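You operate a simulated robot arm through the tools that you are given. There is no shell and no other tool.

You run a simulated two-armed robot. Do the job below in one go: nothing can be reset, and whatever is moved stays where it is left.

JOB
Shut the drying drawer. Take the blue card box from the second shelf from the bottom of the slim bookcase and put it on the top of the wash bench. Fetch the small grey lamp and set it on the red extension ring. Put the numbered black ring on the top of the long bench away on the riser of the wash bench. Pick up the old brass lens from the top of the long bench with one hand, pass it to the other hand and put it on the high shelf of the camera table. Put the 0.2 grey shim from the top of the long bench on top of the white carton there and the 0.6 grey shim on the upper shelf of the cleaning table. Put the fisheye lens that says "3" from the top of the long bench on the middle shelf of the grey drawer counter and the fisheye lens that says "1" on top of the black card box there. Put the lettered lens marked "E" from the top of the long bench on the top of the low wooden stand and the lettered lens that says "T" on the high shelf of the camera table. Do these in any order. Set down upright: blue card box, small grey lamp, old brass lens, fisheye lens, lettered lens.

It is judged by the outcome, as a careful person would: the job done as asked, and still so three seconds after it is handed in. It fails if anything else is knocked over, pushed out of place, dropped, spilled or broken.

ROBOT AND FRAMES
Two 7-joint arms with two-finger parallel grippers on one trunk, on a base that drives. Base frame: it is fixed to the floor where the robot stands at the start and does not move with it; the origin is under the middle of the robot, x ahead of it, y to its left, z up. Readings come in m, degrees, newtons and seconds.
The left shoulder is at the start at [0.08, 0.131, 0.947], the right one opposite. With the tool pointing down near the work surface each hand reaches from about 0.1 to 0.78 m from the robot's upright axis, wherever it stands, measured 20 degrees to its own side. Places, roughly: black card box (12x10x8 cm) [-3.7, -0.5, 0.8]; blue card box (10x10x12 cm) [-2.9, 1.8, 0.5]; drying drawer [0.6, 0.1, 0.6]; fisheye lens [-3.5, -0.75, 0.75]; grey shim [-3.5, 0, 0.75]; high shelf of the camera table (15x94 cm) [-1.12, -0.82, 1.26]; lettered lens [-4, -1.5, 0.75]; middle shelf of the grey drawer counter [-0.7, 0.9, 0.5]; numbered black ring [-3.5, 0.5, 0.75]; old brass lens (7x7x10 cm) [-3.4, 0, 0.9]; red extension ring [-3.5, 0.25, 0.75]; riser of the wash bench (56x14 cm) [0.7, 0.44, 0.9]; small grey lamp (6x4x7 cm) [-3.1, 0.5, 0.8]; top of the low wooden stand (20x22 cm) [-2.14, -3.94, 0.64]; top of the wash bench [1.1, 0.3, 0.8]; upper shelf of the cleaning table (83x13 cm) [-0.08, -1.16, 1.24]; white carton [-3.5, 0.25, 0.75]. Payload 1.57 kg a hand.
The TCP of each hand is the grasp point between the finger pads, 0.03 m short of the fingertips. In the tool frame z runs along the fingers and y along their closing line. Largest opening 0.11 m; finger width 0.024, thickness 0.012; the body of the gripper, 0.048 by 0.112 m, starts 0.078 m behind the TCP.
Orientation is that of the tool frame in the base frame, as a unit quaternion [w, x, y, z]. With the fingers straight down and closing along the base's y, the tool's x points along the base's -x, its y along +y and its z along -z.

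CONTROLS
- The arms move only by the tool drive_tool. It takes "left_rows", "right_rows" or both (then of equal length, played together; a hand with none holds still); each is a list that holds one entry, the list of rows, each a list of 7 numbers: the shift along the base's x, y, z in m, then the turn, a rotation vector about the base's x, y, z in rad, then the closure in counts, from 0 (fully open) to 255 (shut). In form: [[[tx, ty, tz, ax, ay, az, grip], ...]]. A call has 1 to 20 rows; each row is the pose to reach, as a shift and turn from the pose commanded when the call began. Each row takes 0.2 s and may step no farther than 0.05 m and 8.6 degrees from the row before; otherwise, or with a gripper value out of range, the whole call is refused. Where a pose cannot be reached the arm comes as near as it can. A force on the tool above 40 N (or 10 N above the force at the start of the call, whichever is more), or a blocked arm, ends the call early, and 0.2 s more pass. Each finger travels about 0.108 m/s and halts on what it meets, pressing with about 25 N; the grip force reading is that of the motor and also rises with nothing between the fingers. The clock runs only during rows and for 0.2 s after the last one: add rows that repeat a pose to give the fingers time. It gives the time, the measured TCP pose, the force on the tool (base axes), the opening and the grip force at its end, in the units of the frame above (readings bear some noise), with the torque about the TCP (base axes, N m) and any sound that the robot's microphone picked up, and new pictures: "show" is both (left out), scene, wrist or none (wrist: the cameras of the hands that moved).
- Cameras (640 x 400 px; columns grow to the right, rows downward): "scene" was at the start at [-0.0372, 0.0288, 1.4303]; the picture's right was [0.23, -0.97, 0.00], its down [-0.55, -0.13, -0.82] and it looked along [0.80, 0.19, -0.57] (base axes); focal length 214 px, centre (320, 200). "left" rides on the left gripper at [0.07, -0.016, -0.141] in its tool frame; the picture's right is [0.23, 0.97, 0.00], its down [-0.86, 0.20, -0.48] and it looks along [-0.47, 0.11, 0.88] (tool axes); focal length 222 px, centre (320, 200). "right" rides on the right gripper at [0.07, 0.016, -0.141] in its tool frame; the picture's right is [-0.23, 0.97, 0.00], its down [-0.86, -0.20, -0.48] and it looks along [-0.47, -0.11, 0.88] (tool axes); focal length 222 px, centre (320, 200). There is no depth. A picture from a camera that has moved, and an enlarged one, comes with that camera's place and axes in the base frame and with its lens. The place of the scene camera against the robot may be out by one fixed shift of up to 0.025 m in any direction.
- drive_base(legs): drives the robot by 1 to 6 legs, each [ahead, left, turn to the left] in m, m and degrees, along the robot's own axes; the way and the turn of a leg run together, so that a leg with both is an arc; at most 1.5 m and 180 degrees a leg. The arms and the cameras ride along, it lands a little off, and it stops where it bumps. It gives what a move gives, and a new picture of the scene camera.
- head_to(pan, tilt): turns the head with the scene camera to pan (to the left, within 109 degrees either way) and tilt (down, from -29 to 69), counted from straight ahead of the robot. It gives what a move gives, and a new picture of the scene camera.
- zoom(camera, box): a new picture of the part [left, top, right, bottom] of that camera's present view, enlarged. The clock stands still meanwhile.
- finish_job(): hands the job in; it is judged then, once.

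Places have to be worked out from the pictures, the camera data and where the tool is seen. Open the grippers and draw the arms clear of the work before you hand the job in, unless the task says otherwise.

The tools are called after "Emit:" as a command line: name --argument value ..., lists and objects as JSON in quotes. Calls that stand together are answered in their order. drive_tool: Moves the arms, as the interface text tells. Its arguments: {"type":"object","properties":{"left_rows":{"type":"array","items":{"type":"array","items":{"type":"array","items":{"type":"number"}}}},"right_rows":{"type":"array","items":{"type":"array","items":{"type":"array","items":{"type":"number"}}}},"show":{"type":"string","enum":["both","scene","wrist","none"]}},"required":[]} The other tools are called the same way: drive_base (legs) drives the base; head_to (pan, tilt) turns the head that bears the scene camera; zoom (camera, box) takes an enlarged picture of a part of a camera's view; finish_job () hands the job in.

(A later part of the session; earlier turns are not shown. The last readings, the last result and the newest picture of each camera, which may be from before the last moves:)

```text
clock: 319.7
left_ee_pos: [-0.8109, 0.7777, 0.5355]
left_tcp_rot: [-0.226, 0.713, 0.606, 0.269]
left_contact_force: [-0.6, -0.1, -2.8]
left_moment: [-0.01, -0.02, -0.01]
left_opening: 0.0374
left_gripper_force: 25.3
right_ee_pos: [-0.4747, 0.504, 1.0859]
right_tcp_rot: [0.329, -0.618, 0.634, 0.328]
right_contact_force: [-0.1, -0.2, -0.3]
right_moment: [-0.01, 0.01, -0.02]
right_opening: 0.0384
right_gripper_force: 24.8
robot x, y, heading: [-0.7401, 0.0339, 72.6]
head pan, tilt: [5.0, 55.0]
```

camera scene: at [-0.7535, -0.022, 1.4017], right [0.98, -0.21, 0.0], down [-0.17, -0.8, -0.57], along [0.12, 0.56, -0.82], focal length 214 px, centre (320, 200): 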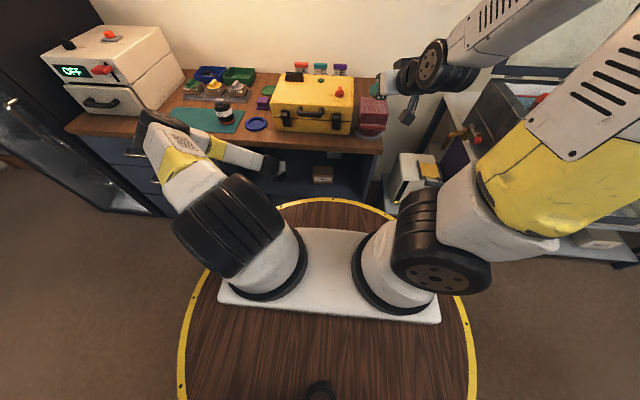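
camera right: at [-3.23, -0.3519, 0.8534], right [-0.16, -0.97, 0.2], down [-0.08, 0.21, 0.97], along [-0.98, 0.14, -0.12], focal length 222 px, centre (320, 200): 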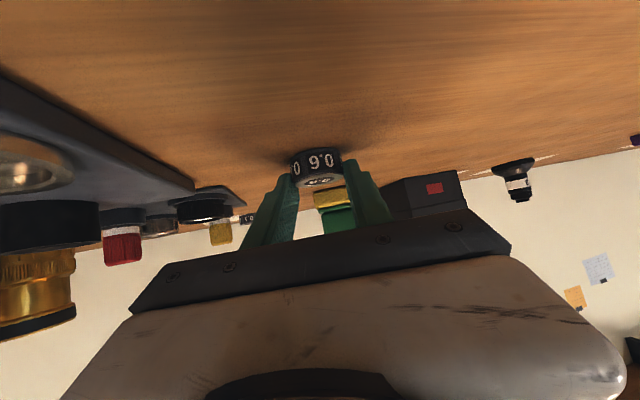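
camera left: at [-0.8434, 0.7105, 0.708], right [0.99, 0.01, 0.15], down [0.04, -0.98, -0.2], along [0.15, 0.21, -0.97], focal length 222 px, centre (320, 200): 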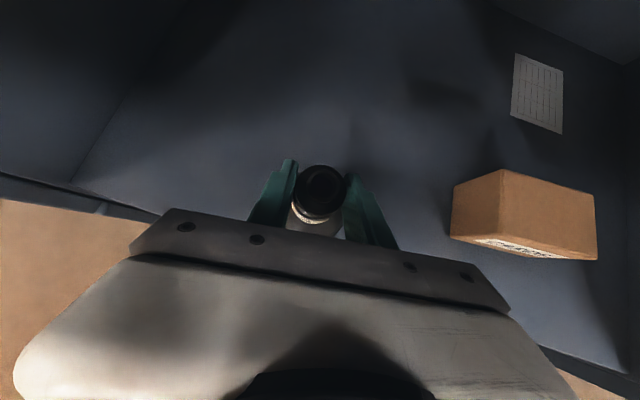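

Emit:
drive_tool --left_rows '[[[0, 0, -0.003, 0, 0, 0, 255], [0, 0, -0.006, 0, 0, 0, 255], [0, 0, -0.009, 0, 0, 0, 255]]]' --show "none"

```text
clock: 320.5
left_ee_pos: [-0.81, 0.7783, 0.5278]
left_tcp_rot: [-0.229, 0.713, 0.605, 0.271]
left_contact_force: [1.4, -0.2, 19.8]
left_moment: [0.12, 0.01, 0.09]
left_opening: 0.0374
left_gripper_force: 24.6
right_ee_pos: [-0.4743, 0.5048, 1.0836]
right_tcp_rot: [0.33, -0.618, 0.634, 0.328]
right_contact_force: [0.1, -0.3, -0.4]
right_moment: [-0.02, -0.01, 0.02]
right_opening: 0.0383
right_gripper_force: 25.3
robot x, y, heading: [-0.7417, 0.0337, 72.8]
head pan, tilt: [5.0, 55.0]
```

Contact. I ease up 2 mm, open, and back out along the hand's axis.

Emit:
drive_tool --left_rows '[[[0, 0, 0.002, 0, 0, 0, 255], [0, 0, 0.002, 0, 0, 0, 150], [0, 0, 0.002, 0, 0, 0, 90], [0, 0, 0.002, 0, 0, 0, 60], [-0.003, -0.02, 0.024, 0, 0, 0, 60], [-0.007, -0.044, 0.048, 0, 0, 0, 60], [-0.013, -0.078, 0.065, 0, 0, 0, 60], [-0.02, -0.12, 0.068, 0, 0, 0, 60], [-0.027, -0.16, 0.068, 0, 0, 0, 30], [-0.034, -0.2, 0.07, 0, 0, 0, 0]]]' --show "wrist"

```text
clock: 322.7
left_ee_pos: [-0.8441, 0.5778, 0.5969]
left_tcp_rot: [-0.226, 0.714, 0.606, 0.268]
left_contact_force: [0.2, 0.6, 0.4]
left_moment: [0.02, -0.02, 0.01]
left_opening: 0.1101
left_gripper_force: 0.0
right_ee_pos: [-0.4743, 0.5052, 1.0844]
right_tcp_rot: [0.329, -0.618, 0.635, 0.327]
right_contact_force: [1.1, -0.3, -0.4]
right_moment: [-0.01, 0.0, 0.0]
right_opening: 0.0382
right_gripper_force: 25.1
robot x, y, heading: [-0.7443, 0.0319, 72.5]
head pan, tilt: [5.0, 55.0]
camera left: at [-0.8678, 0.5395, 0.7485], right [0.99, 0.01, 0.15], down [0.04, -0.98, -0.2], along [0.15, 0.21, -0.97], focal length 222 px, centre (320, 200)
```

left: 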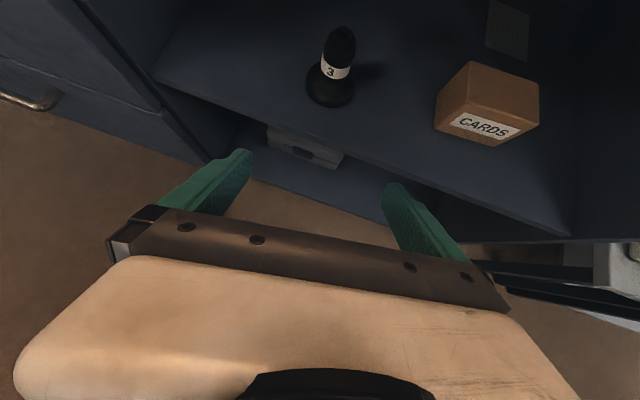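

Fisheye 3 stands upright on the middle shelf. I raise the left hand back up in front of the counter.

Emit:
drive_tool --left_rows '[[[0.005, -0.005, 0.045, 0, 0, 0, 0], [0.01, -0.01, 0.09, 0, 0, 0, 0], [0.02, -0.015, 0.135, 0, 0, 0, 0], [0.03, -0.02, 0.18, 0, 0, 0, 0], [0.04, -0.02, 0.225, 0, 0, 0, 0], [0.05, -0.02, 0.27, 0, 0, 0, 0], [0.06, -0.02, 0.315, 0, 0, 0, 0], [0.07, -0.02, 0.36, 0, 0, 0, 0], [0.08, -0.02, 0.405, 0, 0, 0, 0], [0.09, -0.02, 0.45, 0, 0, 0, 0], [0.1, -0.02, 0.49, 0, 0, 0, 0]]]' --show "scene"

```text
clock: 325.1
left_ee_pos: [-0.7443, 0.5579, 1.0867]
left_tcp_rot: [-0.227, 0.714, 0.606, 0.268]
left_contact_force: [-0.1, 0.8, -0.3]
left_moment: [0.01, 0.0, -0.02]
left_opening: 0.1098
left_gripper_force: 0.0
left hand out of reach, approached as far as the arm can: row 4, 5, 6, 7, 8, 9
right_ee_pos: [-0.4747, 0.5048, 1.0841]
right_tcp_rot: [0.329, -0.618, 0.635, 0.327]
right_contact_force: [-1.0, -0.5, -0.7]
right_moment: [-0.04, -0.03, -0.02]
right_opening: 0.0382
right_gripper_force: 25.1
robot x, y, heading: [-0.7399, 0.0306, 73.0]
head pan, tilt: [5.0, 55.0]
camera scene: at [-0.7536, -0.0217, 1.4017], right [0.98, -0.21, 0.0], down [-0.18, -0.8, -0.57], along [0.12, 0.56, -0.82], focal length 214 px, centre (320, 200)
```

scene: 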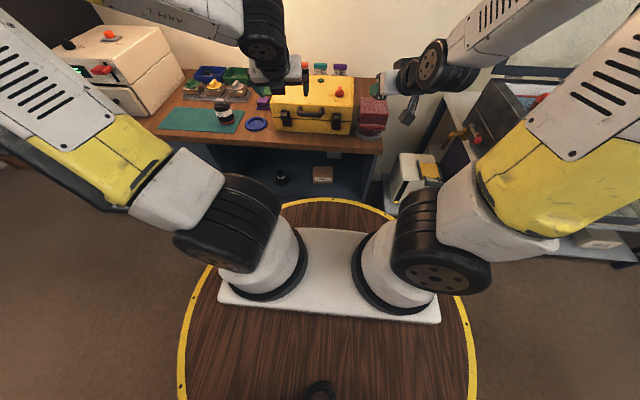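

Next the shim to the cleaning table's upper shelf. I back away from the counter, turn around and sidestep to the cleaning table.

Emit:
drive_base --legs '[[-0.12, 0, 0], [0, 0, 90], [0, 0, 90], [0, 1.05, 0]]'

Emit:
head_to --pan 0 --tilt 20

```text
clock: 339.0
left_ee_pos: [0.2322, -0.9127, 1.0857]
left_tcp_rot: [-0.268, -0.611, 0.709, -0.229]
left_contact_force: [-0.1, 0.2, -0.7]
left_moment: [0.0, -0.01, 0.03]
left_opening: 0.1099
left_gripper_force: 0.0
right_ee_pos: [-0.0384, -0.863, 1.0851]
right_tcp_rot: [0.329, 0.631, 0.622, -0.326]
right_contact_force: [0.2, -0.7, -0.8]
right_moment: [0.02, 0.0, -0.03]
right_opening: 0.0383
right_gripper_force: 24.8
robot x, y, heading: [0.2264, -0.3837, -106.6]
head pan, tilt: [5.0, 55.0]
camera scene: at [0.267, -0.3164, 1.4017], right [-0.98, 0.2, 0.0], down [0.16, 0.8, -0.57], along [-0.12, -0.56, -0.82], focal length 214 px, centre (320, 200)
```

scene: 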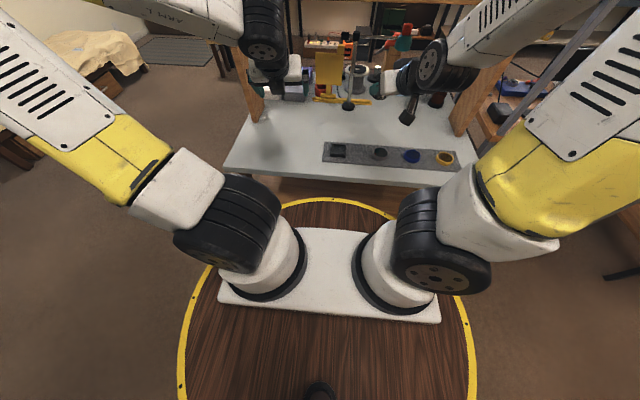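

```text
clock: 340.0
left_ee_pos: [0.2328, -0.9125, 1.0853]
left_tcp_rot: [-0.268, -0.61, 0.71, -0.228]
left_contact_force: [-0.9, -0.7, 0.9]
left_moment: [0.03, 0.0, -0.01]
left_opening: 0.1099
left_gripper_force: 0.1
right_ee_pos: [-0.0391, -0.863, 1.0848]
right_tcp_rot: [0.329, 0.631, 0.622, -0.327]
right_contact_force: [-0.4, -0.4, -0.8]
right_moment: [0.01, 0.01, -0.03]
right_opening: 0.0382
right_gripper_force: 25.0
robot x, y, heading: [0.2216, -0.3889, -106.5]
head pan, tilt: [0.0, 20.0]
camera scene: at [0.2549, -0.335, 1.4537], right [-0.96, 0.29, 0.0], down [0.1, 0.33, -0.94], along [-0.27, -0.9, -0.34], focal length 214 px, centre (320, 200)
```

scene: 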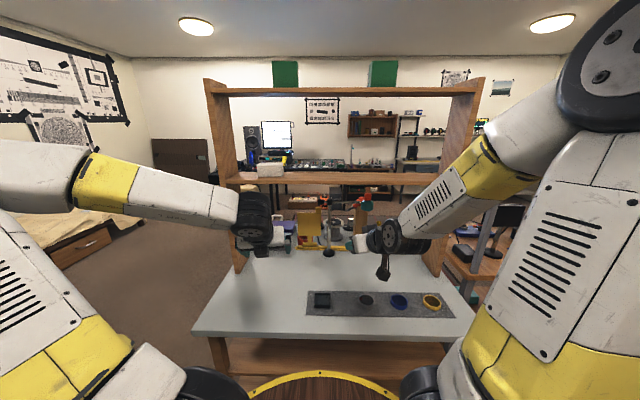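

The upper shelf (z≈1.24) is free to the right of the white box. I raise the right hand above shelf height first.

Emit:
drive_tool --right_rows '[[[0, 0, 0.045, 0, 0, 0, 255], [0, 0, 0.09, 0, 0, 0, 255], [0, 0, 0.135, 0, 0, 0, 255], [0, 0, 0.18, 0, 0, 0, 255], [0, 0, 0.225, 0, 0, 0, 255], [0, 0, 0.26, 0, 0, 0, 255]]]' --show "none"

Emit:
drive_base --legs '[[0.06, 0, 0]]'

Emit:
zoom --camera "right" --box '[0, 0, 640, 400]'

```text
clock: 341.4
left_ee_pos: [0.233, -0.9124, 1.0865]
left_tcp_rot: [-0.267, -0.611, 0.709, -0.229]
left_contact_force: [0.0, 0.1, -0.2]
left_moment: [-0.01, -0.02, 0.0]
left_opening: 0.11
left_gripper_force: 0.0
right_ee_pos: [-0.0402, -0.8635, 1.3451]
right_tcp_rot: [0.33, 0.63, 0.622, -0.327]
right_contact_force: [1.1, 0.1, -0.8]
right_moment: [0.01, -0.04, 0.04]
right_opening: 0.0382
right_gripper_force: 24.8
right hand out of reach, approached as far as the arm can: row 2
robot x, y, heading: [0.2232, -0.3835, -106.6]
head pan, tilt: [0.0, 20.0]
```

```text
clock: 342.4
left_ee_pos: [0.2147, -0.9708, 1.0856]
left_tcp_rot: [-0.267, -0.61, 0.71, -0.229]
left_contact_force: [0.1, 0.1, 0.8]
left_moment: [0.0, -0.04, 0.01]
left_opening: 0.1099
left_gripper_force: 0.1
right_ee_pos: [-0.0561, -0.9194, 1.3451]
right_tcp_rot: [0.33, 0.631, 0.622, -0.327]
right_contact_force: [-0.3, -0.1, -0.6]
right_moment: [0.0, 0.0, 0.02]
right_opening: 0.0385
right_gripper_force: 25.0
robot x, y, heading: [0.2096, -0.447, -106.8]
head pan, tilt: [0.0, 20.0]
camera scene: at [0.2377, -0.3925, 1.4538], right [-0.96, 0.29, 0.0], down [0.1, 0.33, -0.94], along [-0.27, -0.9, -0.34], focal length 214 px, centre (320, 200)
```

scene: 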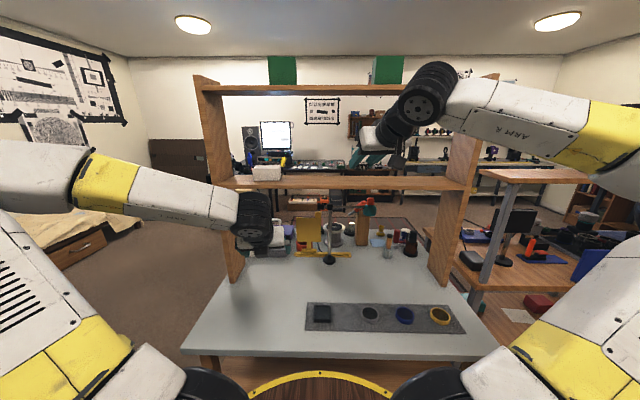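

```text
1.00 times, centred on (320, 200) of right (not enlarged: the box is as wide or as high as the picture)
camera zoom: at [-0.0382, -0.7657, 1.368], right [0.97, -0.14, 0.2], down [-0.21, -0.09, 0.97], along [-0.12, -0.99, -0.12], focal length 222 px, centre (320, 200)
```

zoom: 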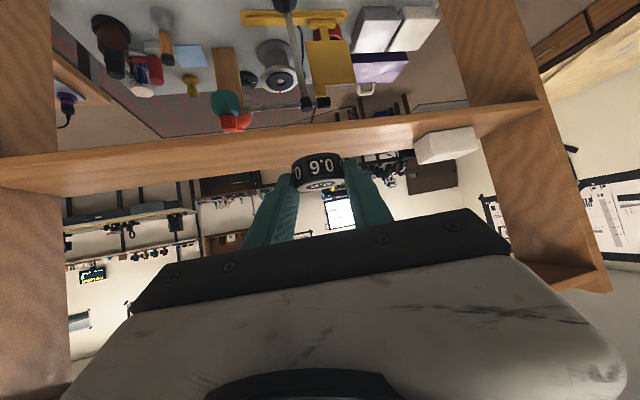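

I zoom the wrist view to measure the shelf's edges relative to the shim.

Emit:
zoom --camera "right" --box '[220, 90, 420, 215]'

```text
3.20 times, centred on (320, 152) of right
camera zoom: at [-0.0382, -0.7657, 1.368], right [0.97, -0.14, 0.2], down [-0.21, -0.09, 0.97], along [-0.12, -0.99, -0.12], focal length 711 px, centre (320, 352)
```

zoom: 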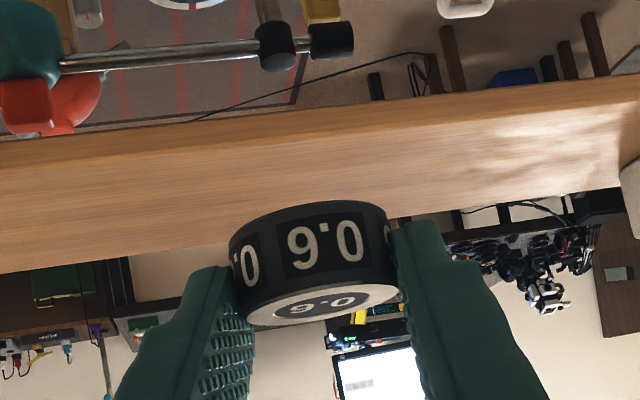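

The shelf-depth estimate depends on its exact height, so I measure it more carefully with the scene camera.

Emit:
zoom --camera "scene" --box '[210, 150, 350, 220]'

Emit:
zoom --camera "scene" --box '[350, 150, 490, 220]'

```text
4.57 times, centred on (280, 185) of scene
camera zoom: at [0.2377, -0.3925, 1.4538], right [-0.96, 0.29, 0.0], down [0.1, 0.33, -0.94], along [-0.27, -0.9, -0.34], focal length 980 px, centre (503, 269)
```

zoom: 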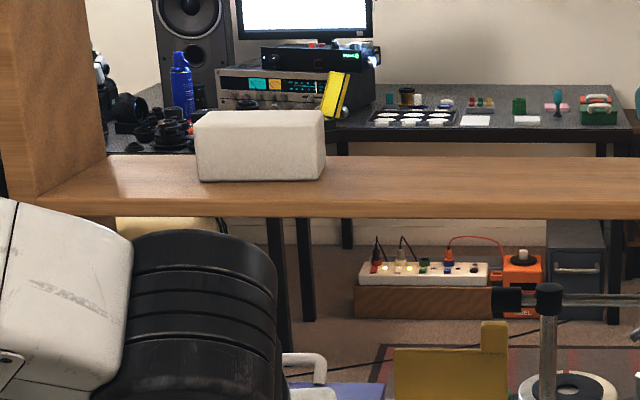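

```text
4.57 times, centred on (420, 185) of scene
camera zoom: at [0.2377, -0.3925, 1.4538], right [-0.96, 0.29, 0.0], down [0.1, 0.33, -0.94], along [-0.27, -0.9, -0.34], focal length 980 px, centre (-137, 269)
```

zoom: 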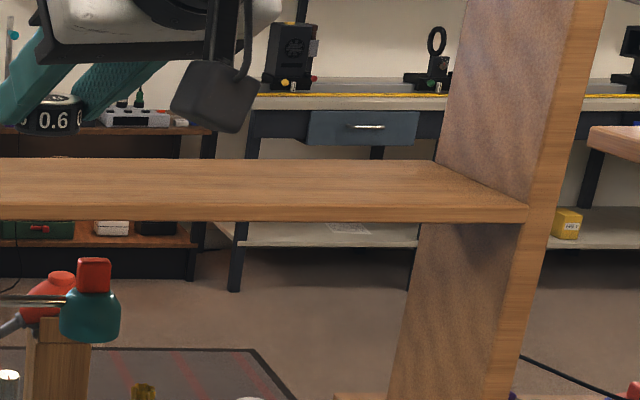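

Estimates disagree by a few cm, so I triangulate: I raise the hand 10 cm and look at the same shelf edges again.

Emit:
drive_tool --right_rows '[[[0, 0, 0.04, 0, 0, 0, 255], [0, 0, 0.08, 0, 0, 0, 255], [0, 0, 0.1, 0, 0, 0, 255]]]' --show "none"

Emit:
zoom --camera "right" --box '[220, 50, 420, 175]'

```text
clock: 343.2
left_ee_pos: [0.2148, -0.9697, 1.086]
left_tcp_rot: [-0.267, -0.61, 0.71, -0.227]
left_contact_force: [0.0, -0.5, 0.1]
left_moment: [0.0, -0.01, 0.04]
left_opening: 0.1099
left_gripper_force: 0.2
right_ee_pos: [-0.0561, -0.9203, 1.4464]
right_tcp_rot: [0.33, 0.631, 0.622, -0.327]
right_contact_force: [-0.7, 0.7, -1.5]
right_moment: [0.02, 0.0, -0.01]
right_opening: 0.0386
right_gripper_force: 25.0
robot x, y, heading: [0.2051, -0.4438, -106.6]
head pan, tilt: [0.0, 20.0]
```

```text
3.20 times, centred on (320, 112) of right
camera zoom: at [-0.0382, -0.7649, 1.4685], right [0.97, -0.14, 0.2], down [-0.21, -0.09, 0.97], along [-0.12, -0.99, -0.12], focal length 711 px, centre (320, 480)
```

zoom: 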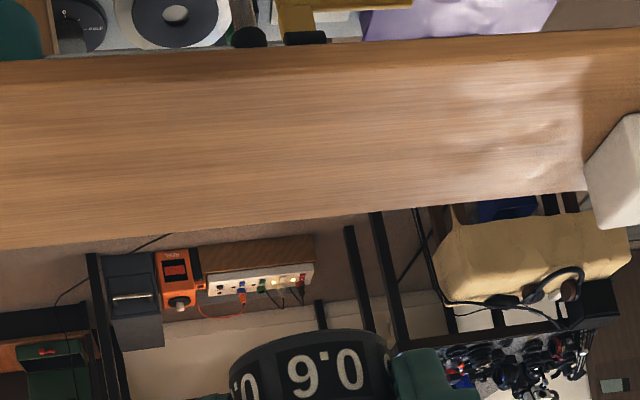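

Triangulation gives the shelf top at z≈1.225, from y -1.10 to -1.235 here, matching the stated place. I carry the shim over its middle and come down close.

Emit:
drive_tool --right_rows '[[[0, -0.04, -0.01, 0, 0, 0, 255], [0, -0.08, -0.025, 0, 0, 0, 255], [0, -0.12, -0.05, 0, 0, 0, 255], [0, -0.16, -0.075, 0, 0, 0, 255], [0, -0.2, -0.1, 0, 0, 0, 255], [0, -0.237, -0.125, 0, 0, 0, 255], [0, -0.237, -0.155, 0, 0, 0, 255], [0, -0.237, -0.175, 0, 0, 0, 255]]]'

Emit:
zoom --camera "right" --box '[220, 90, 420, 215]'

```text
clock: 345.0
left_ee_pos: [0.2158, -0.9703, 1.0866]
left_tcp_rot: [-0.268, -0.61, 0.71, -0.228]
left_contact_force: [-0.8, 0.5, -0.4]
left_moment: [0.02, 0.04, -0.03]
left_opening: 0.11
left_gripper_force: 0.0
right_ee_pos: [-0.0574, -1.1579, 1.2685]
right_tcp_rot: [0.328, 0.632, 0.621, -0.328]
right_contact_force: [0.2, 0.6, 0.2]
right_moment: [0.03, 0.02, -0.02]
right_opening: 0.0385
right_gripper_force: 25.7
robot x, y, heading: [0.206, -0.4459, -106.4]
head pan, tilt: [0.0, 20.0]
camera scene: at [0.2378, -0.3927, 1.4538], right [-0.96, 0.29, 0.0], down [0.1, 0.33, -0.94], along [-0.27, -0.9, -0.34], focal length 214 px, centre (320, 200)
camera right: at [-0.0384, -1.0031, 1.2925], right [0.97, -0.14, 0.2], down [-0.21, -0.09, 0.97], along [-0.12, -0.99, -0.12], focal length 222 px, centre (320, 200)
```

scene: 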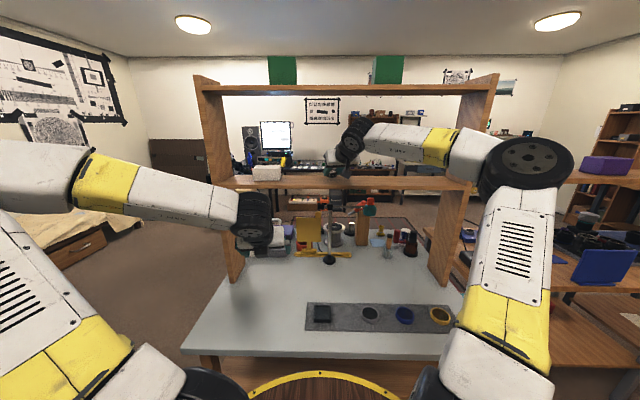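
right: 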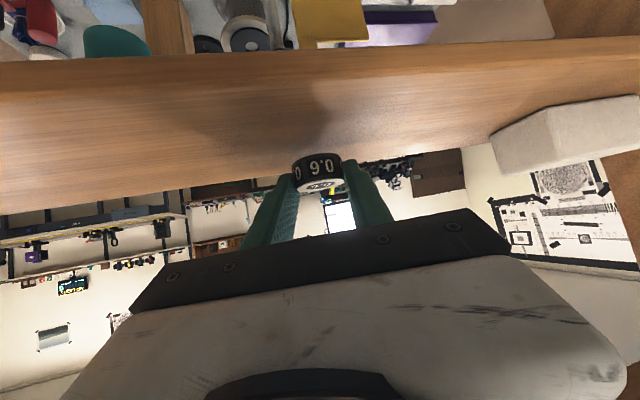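

```text
3.20 times, centred on (320, 152) of right
camera zoom: at [-0.0384, -1.0031, 1.2925], right [0.97, -0.14, 0.2], down [-0.21, -0.09, 0.97], along [-0.12, -0.99, -0.12], focal length 711 px, centre (320, 352)
```

zoom: 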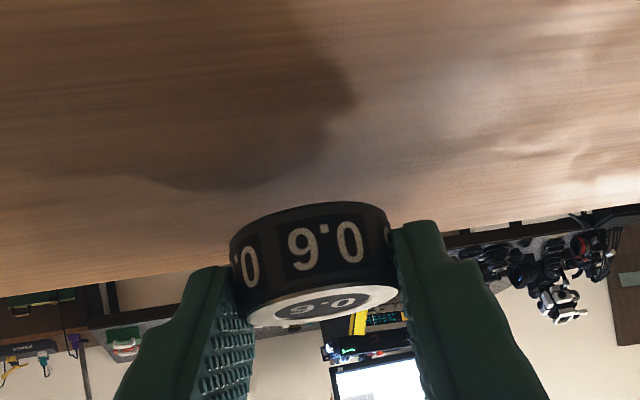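

The shim is over the board. I lower slowly to contact.

Emit:
drive_tool --right_rows '[[[0, 0, -0.003, 0, 0, 0, 255], [0, 0, -0.006, 0, 0, 0, 255], [0, 0, -0.009, 0, 0, 0, 255]]]' --show "none"

```text
clock: 345.8
left_ee_pos: [0.215, -0.9698, 1.0865]
left_tcp_rot: [-0.268, -0.61, 0.71, -0.228]
left_contact_force: [-0.8, 0.1, 0.3]
left_moment: [0.01, 0.02, 0.01]
left_opening: 0.1099
left_gripper_force: 0.0
right_ee_pos: [-0.0555, -1.1564, 1.2598]
right_tcp_rot: [0.329, 0.631, 0.622, -0.327]
right_contact_force: [0.4, -0.8, -1.1]
right_moment: [-0.02, 0.01, 0.02]
right_opening: 0.0384
right_gripper_force: 25.3
robot x, y, heading: [0.2073, -0.4428, -106.7]
head pan, tilt: [0.0, 20.0]
```

Emit:
drive_tool --right_rows '[[[0, 0, -0.003, 0, 0, 0, 255], [0, 0, -0.006, 0, 0, 0, 255], [0, 0, -0.008, 0, 0, 0, 255]]]' --show "wrist"

```text
clock: 346.6
left_ee_pos: [0.2142, -0.9708, 1.0861]
left_tcp_rot: [-0.267, -0.61, 0.71, -0.229]
left_contact_force: [0.0, -0.1, 0.1]
left_moment: [-0.05, 0.01, 0.04]
left_opening: 0.11
left_gripper_force: 0.1
right_ee_pos: [-0.0565, -1.1574, 1.2581]
right_tcp_rot: [0.332, 0.629, 0.621, -0.329]
right_contact_force: [-4.9, 0.3, 26.4]
right_moment: [-0.28, 0.37, -0.09]
right_opening: 0.0386
right_gripper_force: 24.8
robot x, y, heading: [0.2105, -0.4456, -106.6]
head pan, tilt: [0.0, 20.0]
camera right: at [-0.0385, -1.0027, 1.2787], right [0.97, -0.14, 0.2], down [-0.21, -0.08, 0.97], along [-0.12, -0.99, -0.11], focal length 222 px, centre (320, 200)
```

right: 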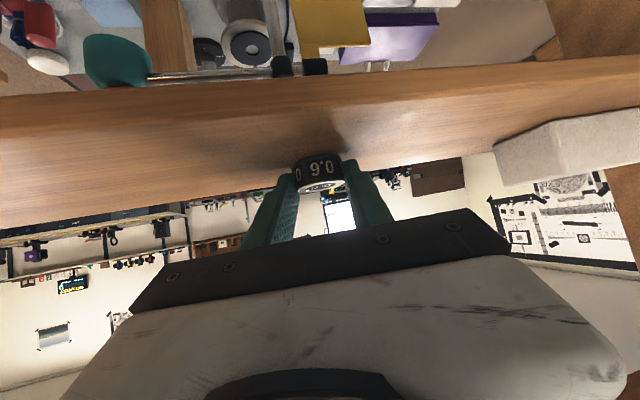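

Contact at shelf height. I ease up 2.5 mm, release and withdraw backwards.

Emit:
drive_tool --right_rows '[[[0, 0, 0.0025, 0, 0, 0, 255], [0, 0, 0.0025, 0, 0, 0, 150], [0, 0, 0.0025, 0, 0, 0, 100], [0, 0, 0.0025, 0, 0, 0, 80], [0, 0.02, 0.016, 0, 0, 0, 80], [0, 0.05, 0.037, 0, 0, 0, 80], [0, 0.085, 0.061, 0, 0, 0, 80], [0, 0.12, 0.085, 0, 0, 0, 40], [0, 0.16, 0.1, 0, 0, 0, 0], [0, 0.2, 0.1, 0, 0, 0, 0]]]' --show "wrist"

Emit:
zoom --camera "scene" --box '[250, 130, 430, 220]'

```text
clock: 348.8
left_ee_pos: [0.2153, -0.9702, 1.0859]
left_tcp_rot: [-0.268, -0.611, 0.709, -0.23]
left_contact_force: [0.7, 0.1, 0.7]
left_moment: [-0.01, -0.01, -0.06]
left_opening: 0.1098
left_gripper_force: 0.1
right_ee_pos: [-0.0574, -0.9572, 1.3532]
right_tcp_rot: [0.328, 0.631, 0.622, -0.327]
right_contact_force: [0.2, -0.3, -0.5]
right_moment: [0.03, 0.0, 0.03]
right_opening: 0.1101
right_gripper_force: 0.0
robot x, y, heading: [0.2068, -0.4427, -106.4]
head pan, tilt: [0.0, 20.0]
camera right: at [-0.0383, -0.8027, 1.3762], right [0.97, -0.14, 0.19], down [-0.21, -0.09, 0.97], along [-0.12, -0.99, -0.12], focal length 222 px, centre (320, 200)
```

right: 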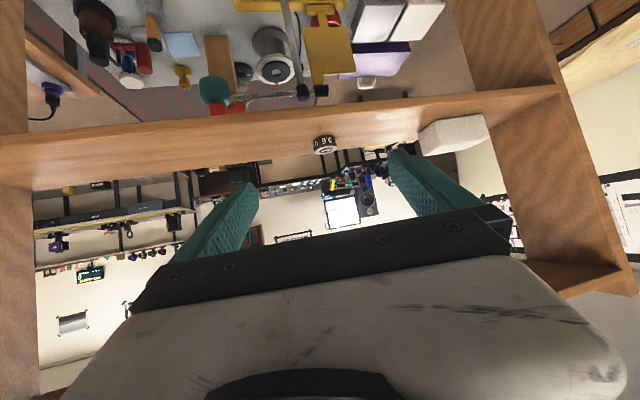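

```text
3.56 times, centred on (340, 175) of scene
camera zoom: at [0.2379, -0.393, 1.4538], right [-0.96, 0.29, 0.0], down [0.1, 0.33, -0.94], along [-0.27, -0.9, -0.34], focal length 763 px, centre (249, 289)
```

zoom: 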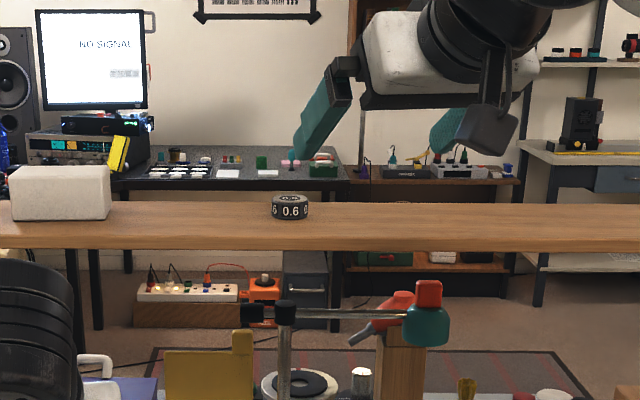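

The 0.6 shim sits on the cleaning table's upper shelf. I retract the right hand to a milder slant for travel.

Emit:
drive_tool --right_rows '[[[0, 0.03, -0.02, 0.087, 0, 0, 0], [0, 0.06, -0.05, 0.174, 0, 0, 0], [0, 0.08, -0.09, 0.262, 0, 0, 0], [0, 0.1, -0.13, 0.349, 0, 0, 0], [0, 0.1, -0.17, 0.436, 0, 0, 0], [0, 0.1, -0.2, 0.436, 0, 0, 0]]]' --show "none"

Emit:
drive_base --legs '[[-0.15, 0, 0], [0, -1.0, 0]]'

Emit:
head_to --pan 0 --tilt 15

```text
clock: 350.2
left_ee_pos: [0.2147, -0.97, 1.0864]
left_tcp_rot: [-0.267, -0.611, 0.71, -0.228]
left_contact_force: [0.3, -0.2, 1.1]
left_moment: [-0.02, 0.0, 0.0]
left_opening: 0.1102
left_gripper_force: 0.1
right_ee_pos: [-0.0552, -0.857, 1.1531]
right_tcp_rot: [0.186, 0.687, 0.678, -0.186]
right_contact_force: [0.4, 0.3, -0.3]
right_moment: [0.02, -0.01, -0.01]
right_opening: 0.1098
right_gripper_force: 0.0
robot x, y, heading: [0.2048, -0.4415, -106.8]
head pan, tilt: [0.0, 20.0]
```

```text
clock: 356.3
left_ee_pos: [-0.6998, -0.541, 1.0872]
left_tcp_rot: [-0.268, -0.61, 0.71, -0.229]
left_contact_force: [1.2, 0.1, -0.2]
left_moment: [-0.01, 0.03, -0.02]
left_opening: 0.1099
left_gripper_force: 0.0
right_ee_pos: [-0.9708, -0.4284, 1.152]
right_tcp_rot: [0.186, 0.687, 0.678, -0.185]
right_contact_force: [-0.6, 1.4, 0.3]
right_moment: [-0.03, 0.01, 0.0]
right_opening: 0.1098
right_gripper_force: 0.1
robot x, y, heading: [-0.7061, -0.0178, -106.6]
head pan, tilt: [0.0, 20.0]
camera scene: at [-0.6777, 0.0357, 1.4538], right [-0.96, 0.29, 0.0], down [0.1, 0.33, -0.94], along [-0.27, -0.9, -0.34], focal length 214 px, centre (320, 200)
```

scene: 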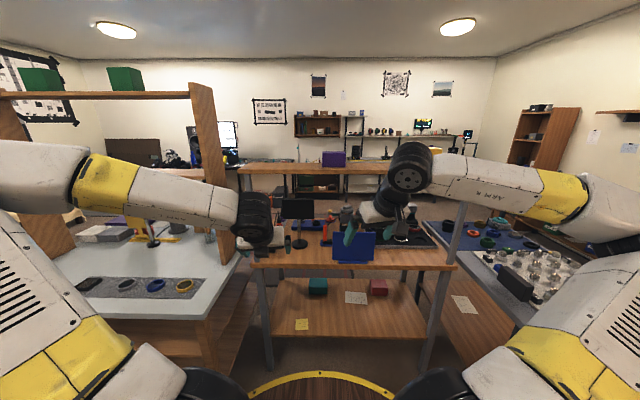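

```text
clock: 357.0
left_ee_pos: [-0.6992, -0.5416, 1.0858]
left_tcp_rot: [-0.268, -0.61, 0.71, -0.228]
left_contact_force: [-0.1, -0.2, 0.3]
left_moment: [0.0, 0.02, 0.04]
left_opening: 0.1103
left_gripper_force: 0.1
right_ee_pos: [-0.9716, -0.4284, 1.1523]
right_tcp_rot: [0.186, 0.686, 0.678, -0.186]
right_contact_force: [-0.5, 0.1, 0.4]
right_moment: [-0.02, -0.02, 0.04]
right_opening: 0.1098
right_gripper_force: 0.1
robot x, y, heading: [-0.7065, -0.0199, -106.8]
head pan, tilt: [0.0, 15.0]
camera scene: at [-0.6778, 0.0354, 1.4619], right [-0.96, 0.29, 0.0], down [0.07, 0.25, -0.97], along [-0.28, -0.93, -0.26], focal length 214 px, centre (320, 200)
```

scene: 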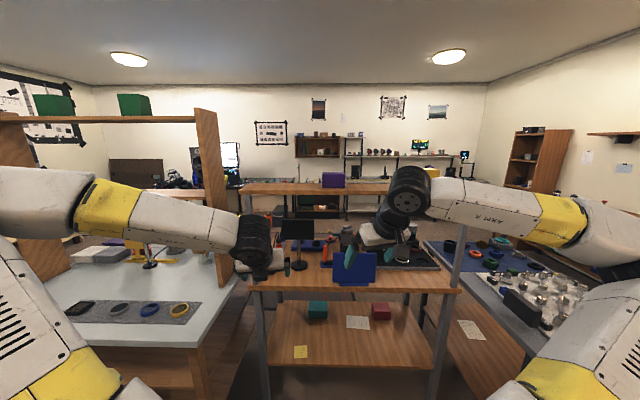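

The high shelf of the camera table has free space left of the purple box. Now I go back to the long bench for the brass lens.

Emit:
drive_base --legs '[[0, 0, -90], [1.4, 0, 0], [0.36, 0, 0], [0, 0.72, 0]]'

Emit:
head_to --pan 0 --tilt 45

```text
clock: 373.2
left_ee_pos: [-3.1259, -0.1927, 1.0854]
left_tcp_rot: [-0.351, 0.074, 0.933, 0.028]
left_contact_force: [0.3, -0.1, -0.5]
left_moment: [0.01, 0.01, 0.0]
left_opening: 0.1102
left_gripper_force: 0.0
right_ee_pos: [-3.0084, 0.0754, 1.1521]
right_tcp_rot: [-0.002, 0.965, -0.012, -0.263]
right_contact_force: [0.0, 0.2, -0.5]
right_moment: [-0.02, -0.02, 0.01]
right_opening: 0.1102
right_gripper_force: 0.1
robot x, y, heading: [-2.602, -0.1908, 162.8]
head pan, tilt: [0.0, 15.0]
camera scene: at [-2.5392, -0.1963, 1.4619], right [0.29, 0.96, 0.0], down [0.25, -0.08, -0.97], along [-0.92, 0.28, -0.26], focal length 214 px, centre (320, 200)
```

scene: 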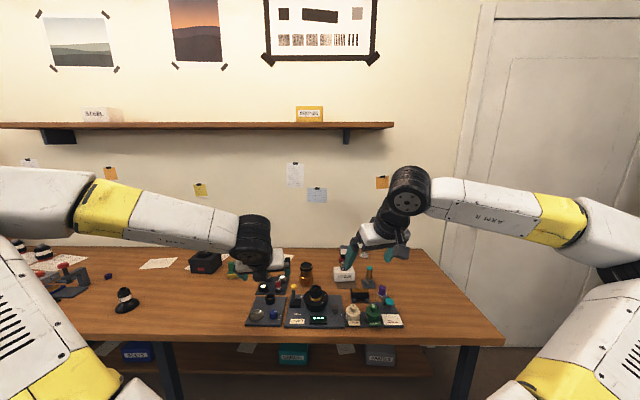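

```text
clock: 374.1
left_ee_pos: [-3.1241, -0.1935, 1.0865]
left_tcp_rot: [-0.351, 0.073, 0.933, 0.029]
left_contact_force: [0.1, 0.3, -0.5]
left_moment: [0.0, -0.03, 0.03]
left_opening: 0.1098
left_gripper_force: 0.2
right_ee_pos: [-3.0095, 0.0756, 1.1539]
right_tcp_rot: [-0.001, 0.965, -0.011, -0.263]
right_contact_force: [-0.2, 0.0, 0.1]
right_moment: [0.0, 0.02, -0.01]
right_opening: 0.1102
right_gripper_force: 0.0
robot x, y, heading: [-2.6024, -0.191, 162.6]
head pan, tilt: [0.0, 45.0]
camera scene: at [-2.5277, -0.1998, 1.4152], right [0.29, 0.96, 0.0], down [0.68, -0.21, -0.71], along [-0.68, 0.21, -0.71], focal length 214 px, centre (320, 200)
```

scene: 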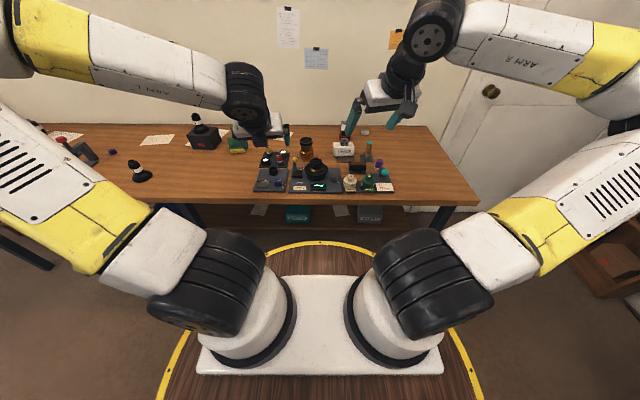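

The brass lens is almost straight ahead. I drive in 0.15 m.

Emit:
drive_base --legs '[[0.15, 0, 0]]'

Emit:
zoom --camera "left" --box '[0, 0, 640, 400]'

Emit:
zoom --camera "scene" --box '[240, 110, 400, 210]'

```text
clock: 375.5
left_ee_pos: [-3.2703, -0.1513, 1.0862]
left_tcp_rot: [-0.351, 0.072, 0.933, 0.028]
left_contact_force: [0.5, -1.3, 0.3]
left_moment: [-0.03, 0.01, 0.0]
left_opening: 0.1099
left_gripper_force: 0.0
right_ee_pos: [-3.1547, 0.1212, 1.1517]
right_tcp_rot: [-0.001, 0.965, -0.011, -0.262]
right_contact_force: [0.0, 0.8, -0.1]
right_moment: [0.01, -0.01, 0.04]
right_opening: 0.1099
right_gripper_force: 0.1
robot x, y, heading: [-2.746, -0.149, 163.0]
head pan, tilt: [0.0, 45.0]
camera scene: at [-2.6729, -0.1551, 1.4151], right [0.29, 0.96, 0.0], down [0.68, -0.21, -0.71], along [-0.68, 0.21, -0.71], focal length 214 px, centre (320, 200)
```

scene: 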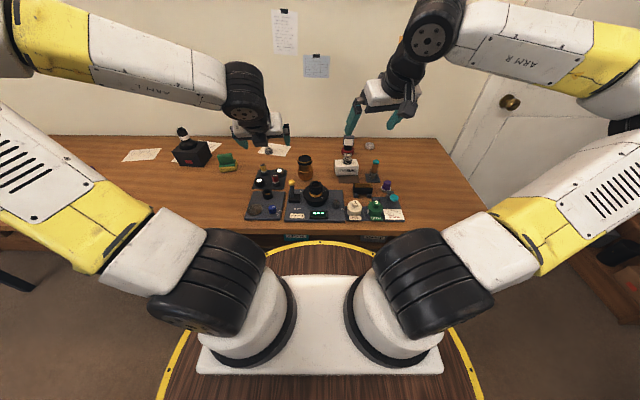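

```text
1.00 times, centred on (320, 200) of left (not enlarged: the box is as wide or as high as the picture)
camera zoom: at [-3.2329, -0.173, 1.2381], right [-0.02, 0.99, 0.15], down [0.98, 0.05, -0.2], along [-0.21, 0.14, -0.97], focal length 222 px, centre (320, 200)
```

zoom: 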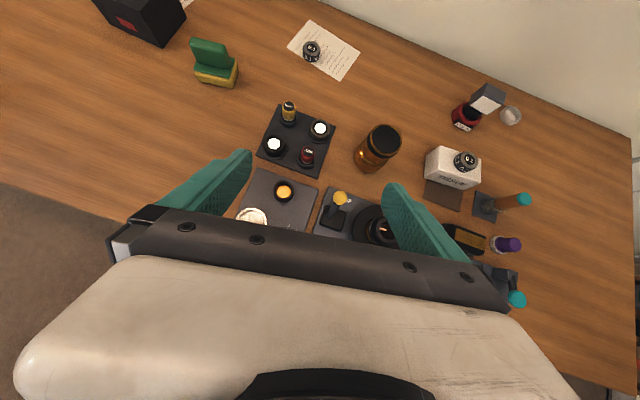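

```text
4.00 times, centred on (320, 160) of scene
camera zoom: at [-2.6729, -0.1551, 1.4151], right [0.29, 0.96, 0.0], down [0.68, -0.21, -0.71], along [-0.68, 0.21, -0.71], focal length 858 px, centre (320, 360)
```

zoom: 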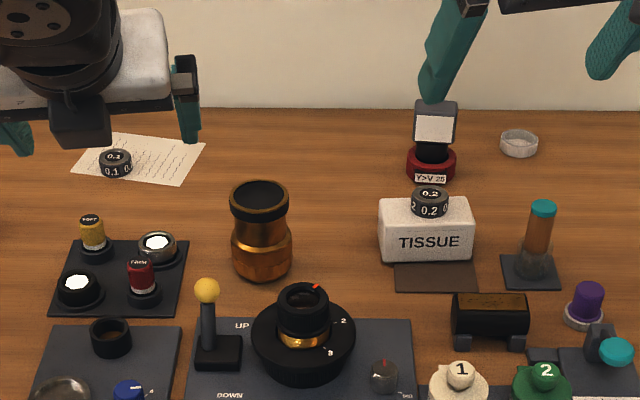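

The brass lens axis is at (-3.416, -0.009), top z≈0.90. The left hand will pick it up tool-down by its top, with its closing axis turned so the right hand can later take the lower half. I position above it.

Emit:
drive_tool --left_rows '[[[-0.021, 0.02, -0.005, 0.0174, -0.1038, 0.0882, 0], [-0.042, 0.041, -0.01, 0.0349, -0.2077, 0.1763, 0], [-0.063, 0.061, -0.02, 0.0523, -0.3115, 0.2645, 0], [-0.083, 0.081, -0.03, 0.0697, -0.4154, 0.3526, 0], [-0.104, 0.101, -0.045, 0.0871, -0.5192, 0.4408, 0], [-0.125, 0.122, -0.055, 0.1046, -0.6231, 0.5289, 0], [-0.146, 0.142, -0.066, 0.122, -0.7269, 0.6171, 0], [-0.146, 0.142, -0.066, 0.122, -0.7269, 0.6171, 0]]]'

```text
clock: 377.3
left_ee_pos: [-3.4155, -0.0072, 1.0188]
left_tcp_rot: [0.003, -0.243, 0.97, 0.002]
left_contact_force: [-0.2, 0.3, 0.0]
left_moment: [0.0, 0.0, 0.01]
left_opening: 0.11
left_gripper_force: 0.1
right_ee_pos: [-3.1546, 0.121, 1.153]
right_tcp_rot: [-0.001, 0.965, -0.01, -0.263]
right_contact_force: [-0.1, -0.1, -0.1]
right_moment: [0.03, -0.02, 0.01]
right_opening: 0.11
right_gripper_force: 0.0
robot x, y, heading: [-2.7448, -0.1473, 163.2]
head pan, tilt: [0.0, 45.0]
camera scene: at [-2.673, -0.155, 1.4151], right [0.29, 0.96, 0.0], down [0.68, -0.21, -0.71], along [-0.68, 0.21, -0.71], focal length 214 px, centre (320, 200)
camera left: at [-3.4713, -0.0559, 1.161], right [-0.66, 0.75, 0.0], down [0.66, 0.58, 0.48], along [0.36, 0.32, -0.87], focal length 222 px, centre (320, 200)
```

scene: 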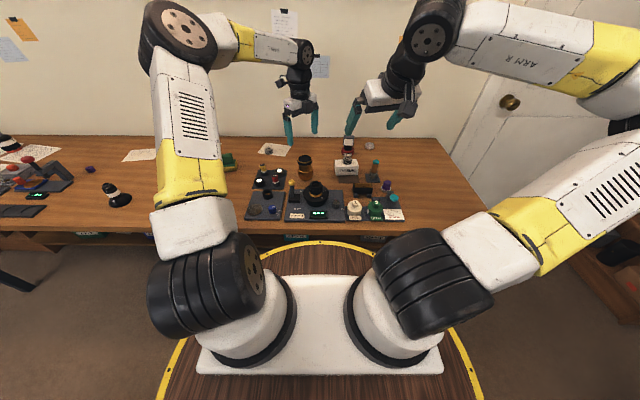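
left: 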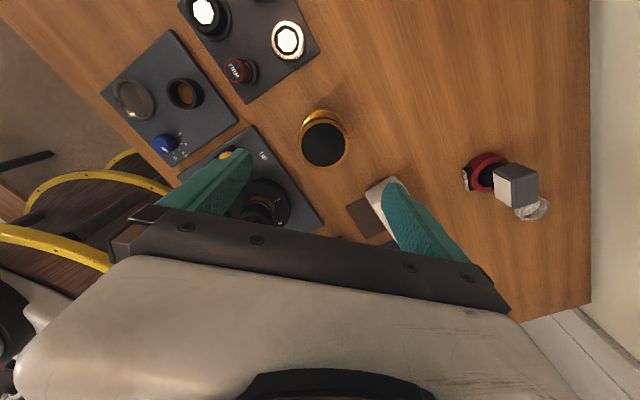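

Top centre at (-3.4205, -0.008). I descend with the tips about 6 cm above the bench and close on the upper part.

Emit:
drive_tool --left_rows '[[[-0.005, -0.001, -0.04, 0, 0, 0, 40], [-0.005, -0.001, -0.08, 0, 0, 0, 40], [-0.005, -0.001, -0.11, 0, 0, 0, 40], [-0.005, -0.001, -0.128, 0, 0, 0, 40], [-0.005, -0.001, -0.128, 0, 0, 0, 140], [-0.005, -0.001, -0.128, 0, 0, 0, 255], [-0.005, -0.001, -0.128, 0, 0, 0, 255]]]' --show "wrist"

Emit:
zoom --camera "scene" --box '[250, 90, 370, 200]'

```text
clock: 378.9
left_ee_pos: [-3.4217, -0.0075, 0.8902]
left_tcp_rot: [0.002, -0.243, 0.97, 0.001]
left_contact_force: [0.7, 0.2, 0.2]
left_moment: [0.05, 0.0, 0.07]
left_opening: 0.0583
left_gripper_force: 25.4
right_ee_pos: [-3.1554, 0.1204, 1.1535]
right_tcp_rot: [-0.001, 0.965, -0.011, -0.263]
right_contact_force: [0.5, -0.2, -0.2]
right_moment: [-0.01, 0.0, 0.0]
right_opening: 0.1099
right_gripper_force: 0.0
robot x, y, heading: [-2.7448, -0.1457, 162.9]
head pan, tilt: [0.0, 45.0]
camera left: at [-3.4764, -0.056, 1.0321], right [-0.66, 0.75, 0.0], down [0.66, 0.58, 0.48], along [0.36, 0.32, -0.88], focal length 222 px, centre (320, 200)
```

left: 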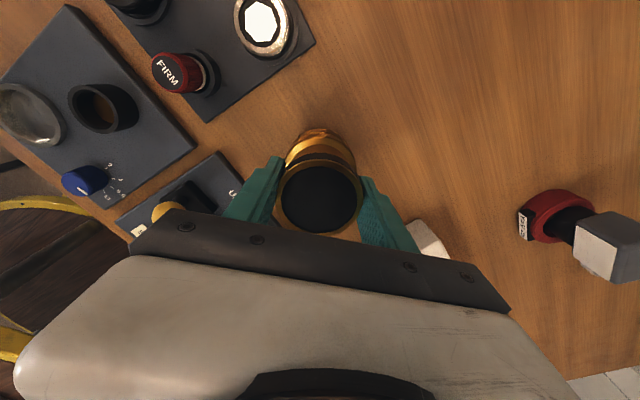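

```text
3.64 times, centred on (310, 145) of scene
camera zoom: at [-2.6731, -0.155, 1.4151], right [0.29, 0.96, 0.0], down [0.68, -0.21, -0.71], along [-0.68, 0.21, -0.71], focal length 780 px, centre (356, 400)
```

zoom: 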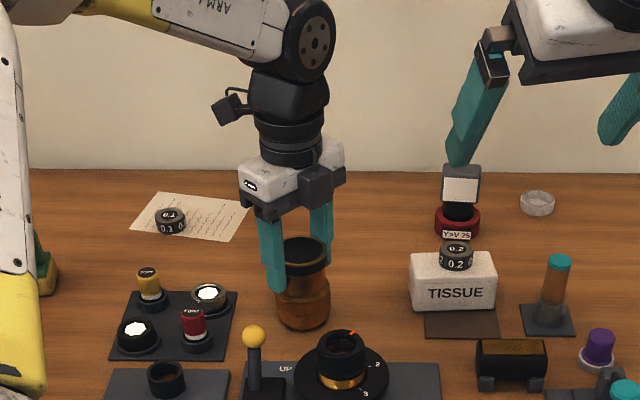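

Held (5.8 cm). I lift the brass lens straight up and bring it in front of me for the hand-over.

Emit:
drive_tool --left_rows '[[[0, 0, 0.042, 0, 0, 0, 255], [0, 0, 0.084, 0, 0, 0, 255], [0, 0, 0.126, 0, 0, 0, 255], [0, 0, 0.168, 0, 0, 0, 255], [0.02, -0.004, 0.2, 0, 0, 0, 255], [0.06, -0.012, 0.21, 0, 0, 0, 255], [0.1, -0.02, 0.21, 0, 0, 0, 255], [0.14, -0.029, 0.21, 0, 0, 0, 255], [0.165, -0.034, 0.21, 0, 0, 0, 255]]]' --show "scene"

```text
clock: 380.9
left_ee_pos: [-3.2563, -0.0435, 1.1012]
left_tcp_rot: [0.003, -0.243, 0.97, 0.001]
left_contact_force: [-0.4, 0.6, -3.2]
left_moment: [0.01, -0.02, -0.04]
left_opening: 0.0583
left_gripper_force: 24.6
right_ee_pos: [-3.1557, 0.1199, 1.1527]
right_tcp_rot: [-0.001, 0.965, -0.011, -0.262]
right_contact_force: [0.3, 0.0, -1.1]
right_moment: [0.0, 0.0, 0.04]
right_opening: 0.11
right_gripper_force: 0.1
robot x, y, heading: [-2.7459, -0.1455, 163.0]
head pan, tilt: [0.0, 45.0]
camera scene: at [-2.6735, -0.1549, 1.4151], right [0.29, 0.96, 0.0], down [0.68, -0.21, -0.71], along [-0.68, 0.21, -0.71], focal length 214 px, centre (320, 200)
```

scene: 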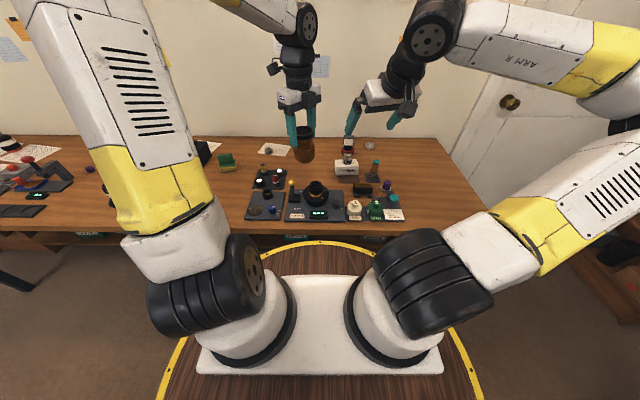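

Now I angle the right hand to point left-forward and down, beside the lens's lower half.

Emit:
drive_tool --right_rows '[[[0.005, -0.01, 0, -0.0164, 0.0686, 0.1002, 0], [0.01, -0.02, 0, -0.0328, 0.1372, 0.2004, 0], [0.015, -0.035, 0, -0.0493, 0.2058, 0.3006, 0], [0.02, -0.05, 0, -0.0657, 0.2744, 0.4008, 0], [0.025, -0.06, -0.005, -0.0821, 0.343, 0.501, 0], [0.025, -0.06, -0.005, -0.0821, 0.343, 0.501, 0]]]'

Emit:
zoom --camera "scene" --box '[240, 60, 420, 180]'

```text
clock: 382.3
left_ee_pos: [-3.2568, -0.0432, 1.1011]
left_tcp_rot: [0.002, -0.242, 0.97, 0.001]
left_contact_force: [-0.3, -0.6, -3.8]
left_moment: [0.01, -0.02, -0.02]
left_opening: 0.0582
left_gripper_force: 24.5
right_ee_pos: [-3.1307, 0.059, 1.1477]
right_tcp_rot: [0.105, 0.878, 0.218, -0.413]
right_contact_force: [-0.7, -0.2, -0.2]
right_moment: [0.02, 0.0, 0.0]
right_opening: 0.1101
right_gripper_force: 0.1
robot x, y, heading: [-2.7415, -0.1482, 163.1]
head pan, tilt: [0.0, 45.0]
camera scene: at [-2.6731, -0.155, 1.4151], right [0.29, 0.96, 0.0], down [0.68, -0.21, -0.71], along [-0.68, 0.21, -0.71], focal length 214 px, centre (320, 200)
camera right: at [-2.987, 0.1162, 1.1835], right [0.33, -0.93, 0.18], down [-0.25, 0.1, 0.96], along [-0.91, -0.36, -0.2], focal length 222 px, centre (320, 200)
```

scene: 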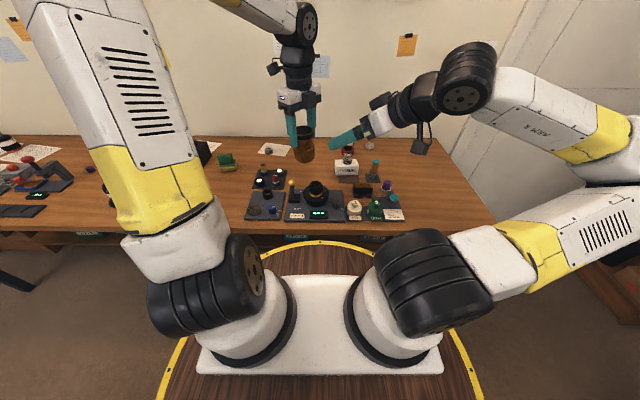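
right: 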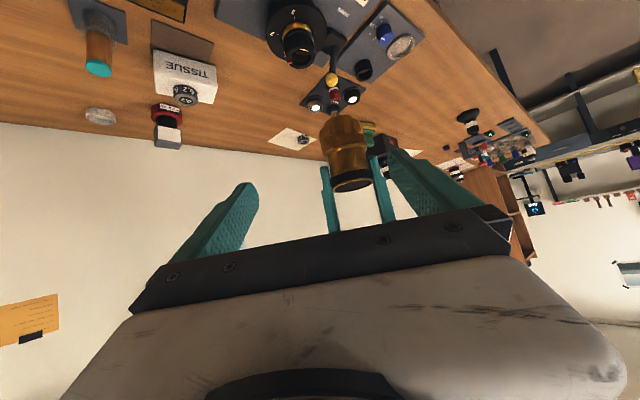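

```text
3.33 times, centred on (330, 120) of scene
camera zoom: at [-2.6731, -0.155, 1.4151], right [0.29, 0.96, 0.0], down [0.68, -0.21, -0.71], along [-0.68, 0.21, -0.71], focal length 715 px, centre (287, 467)
```

zoom: 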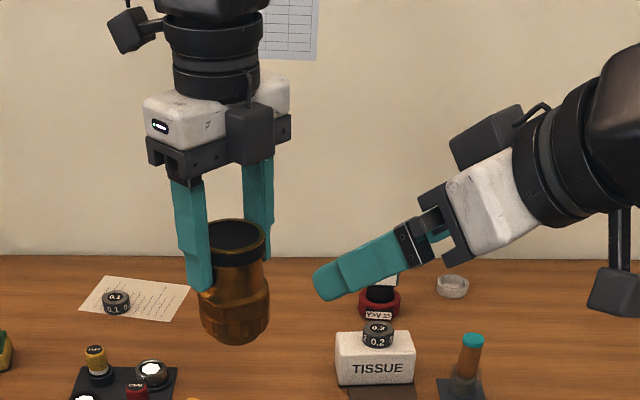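

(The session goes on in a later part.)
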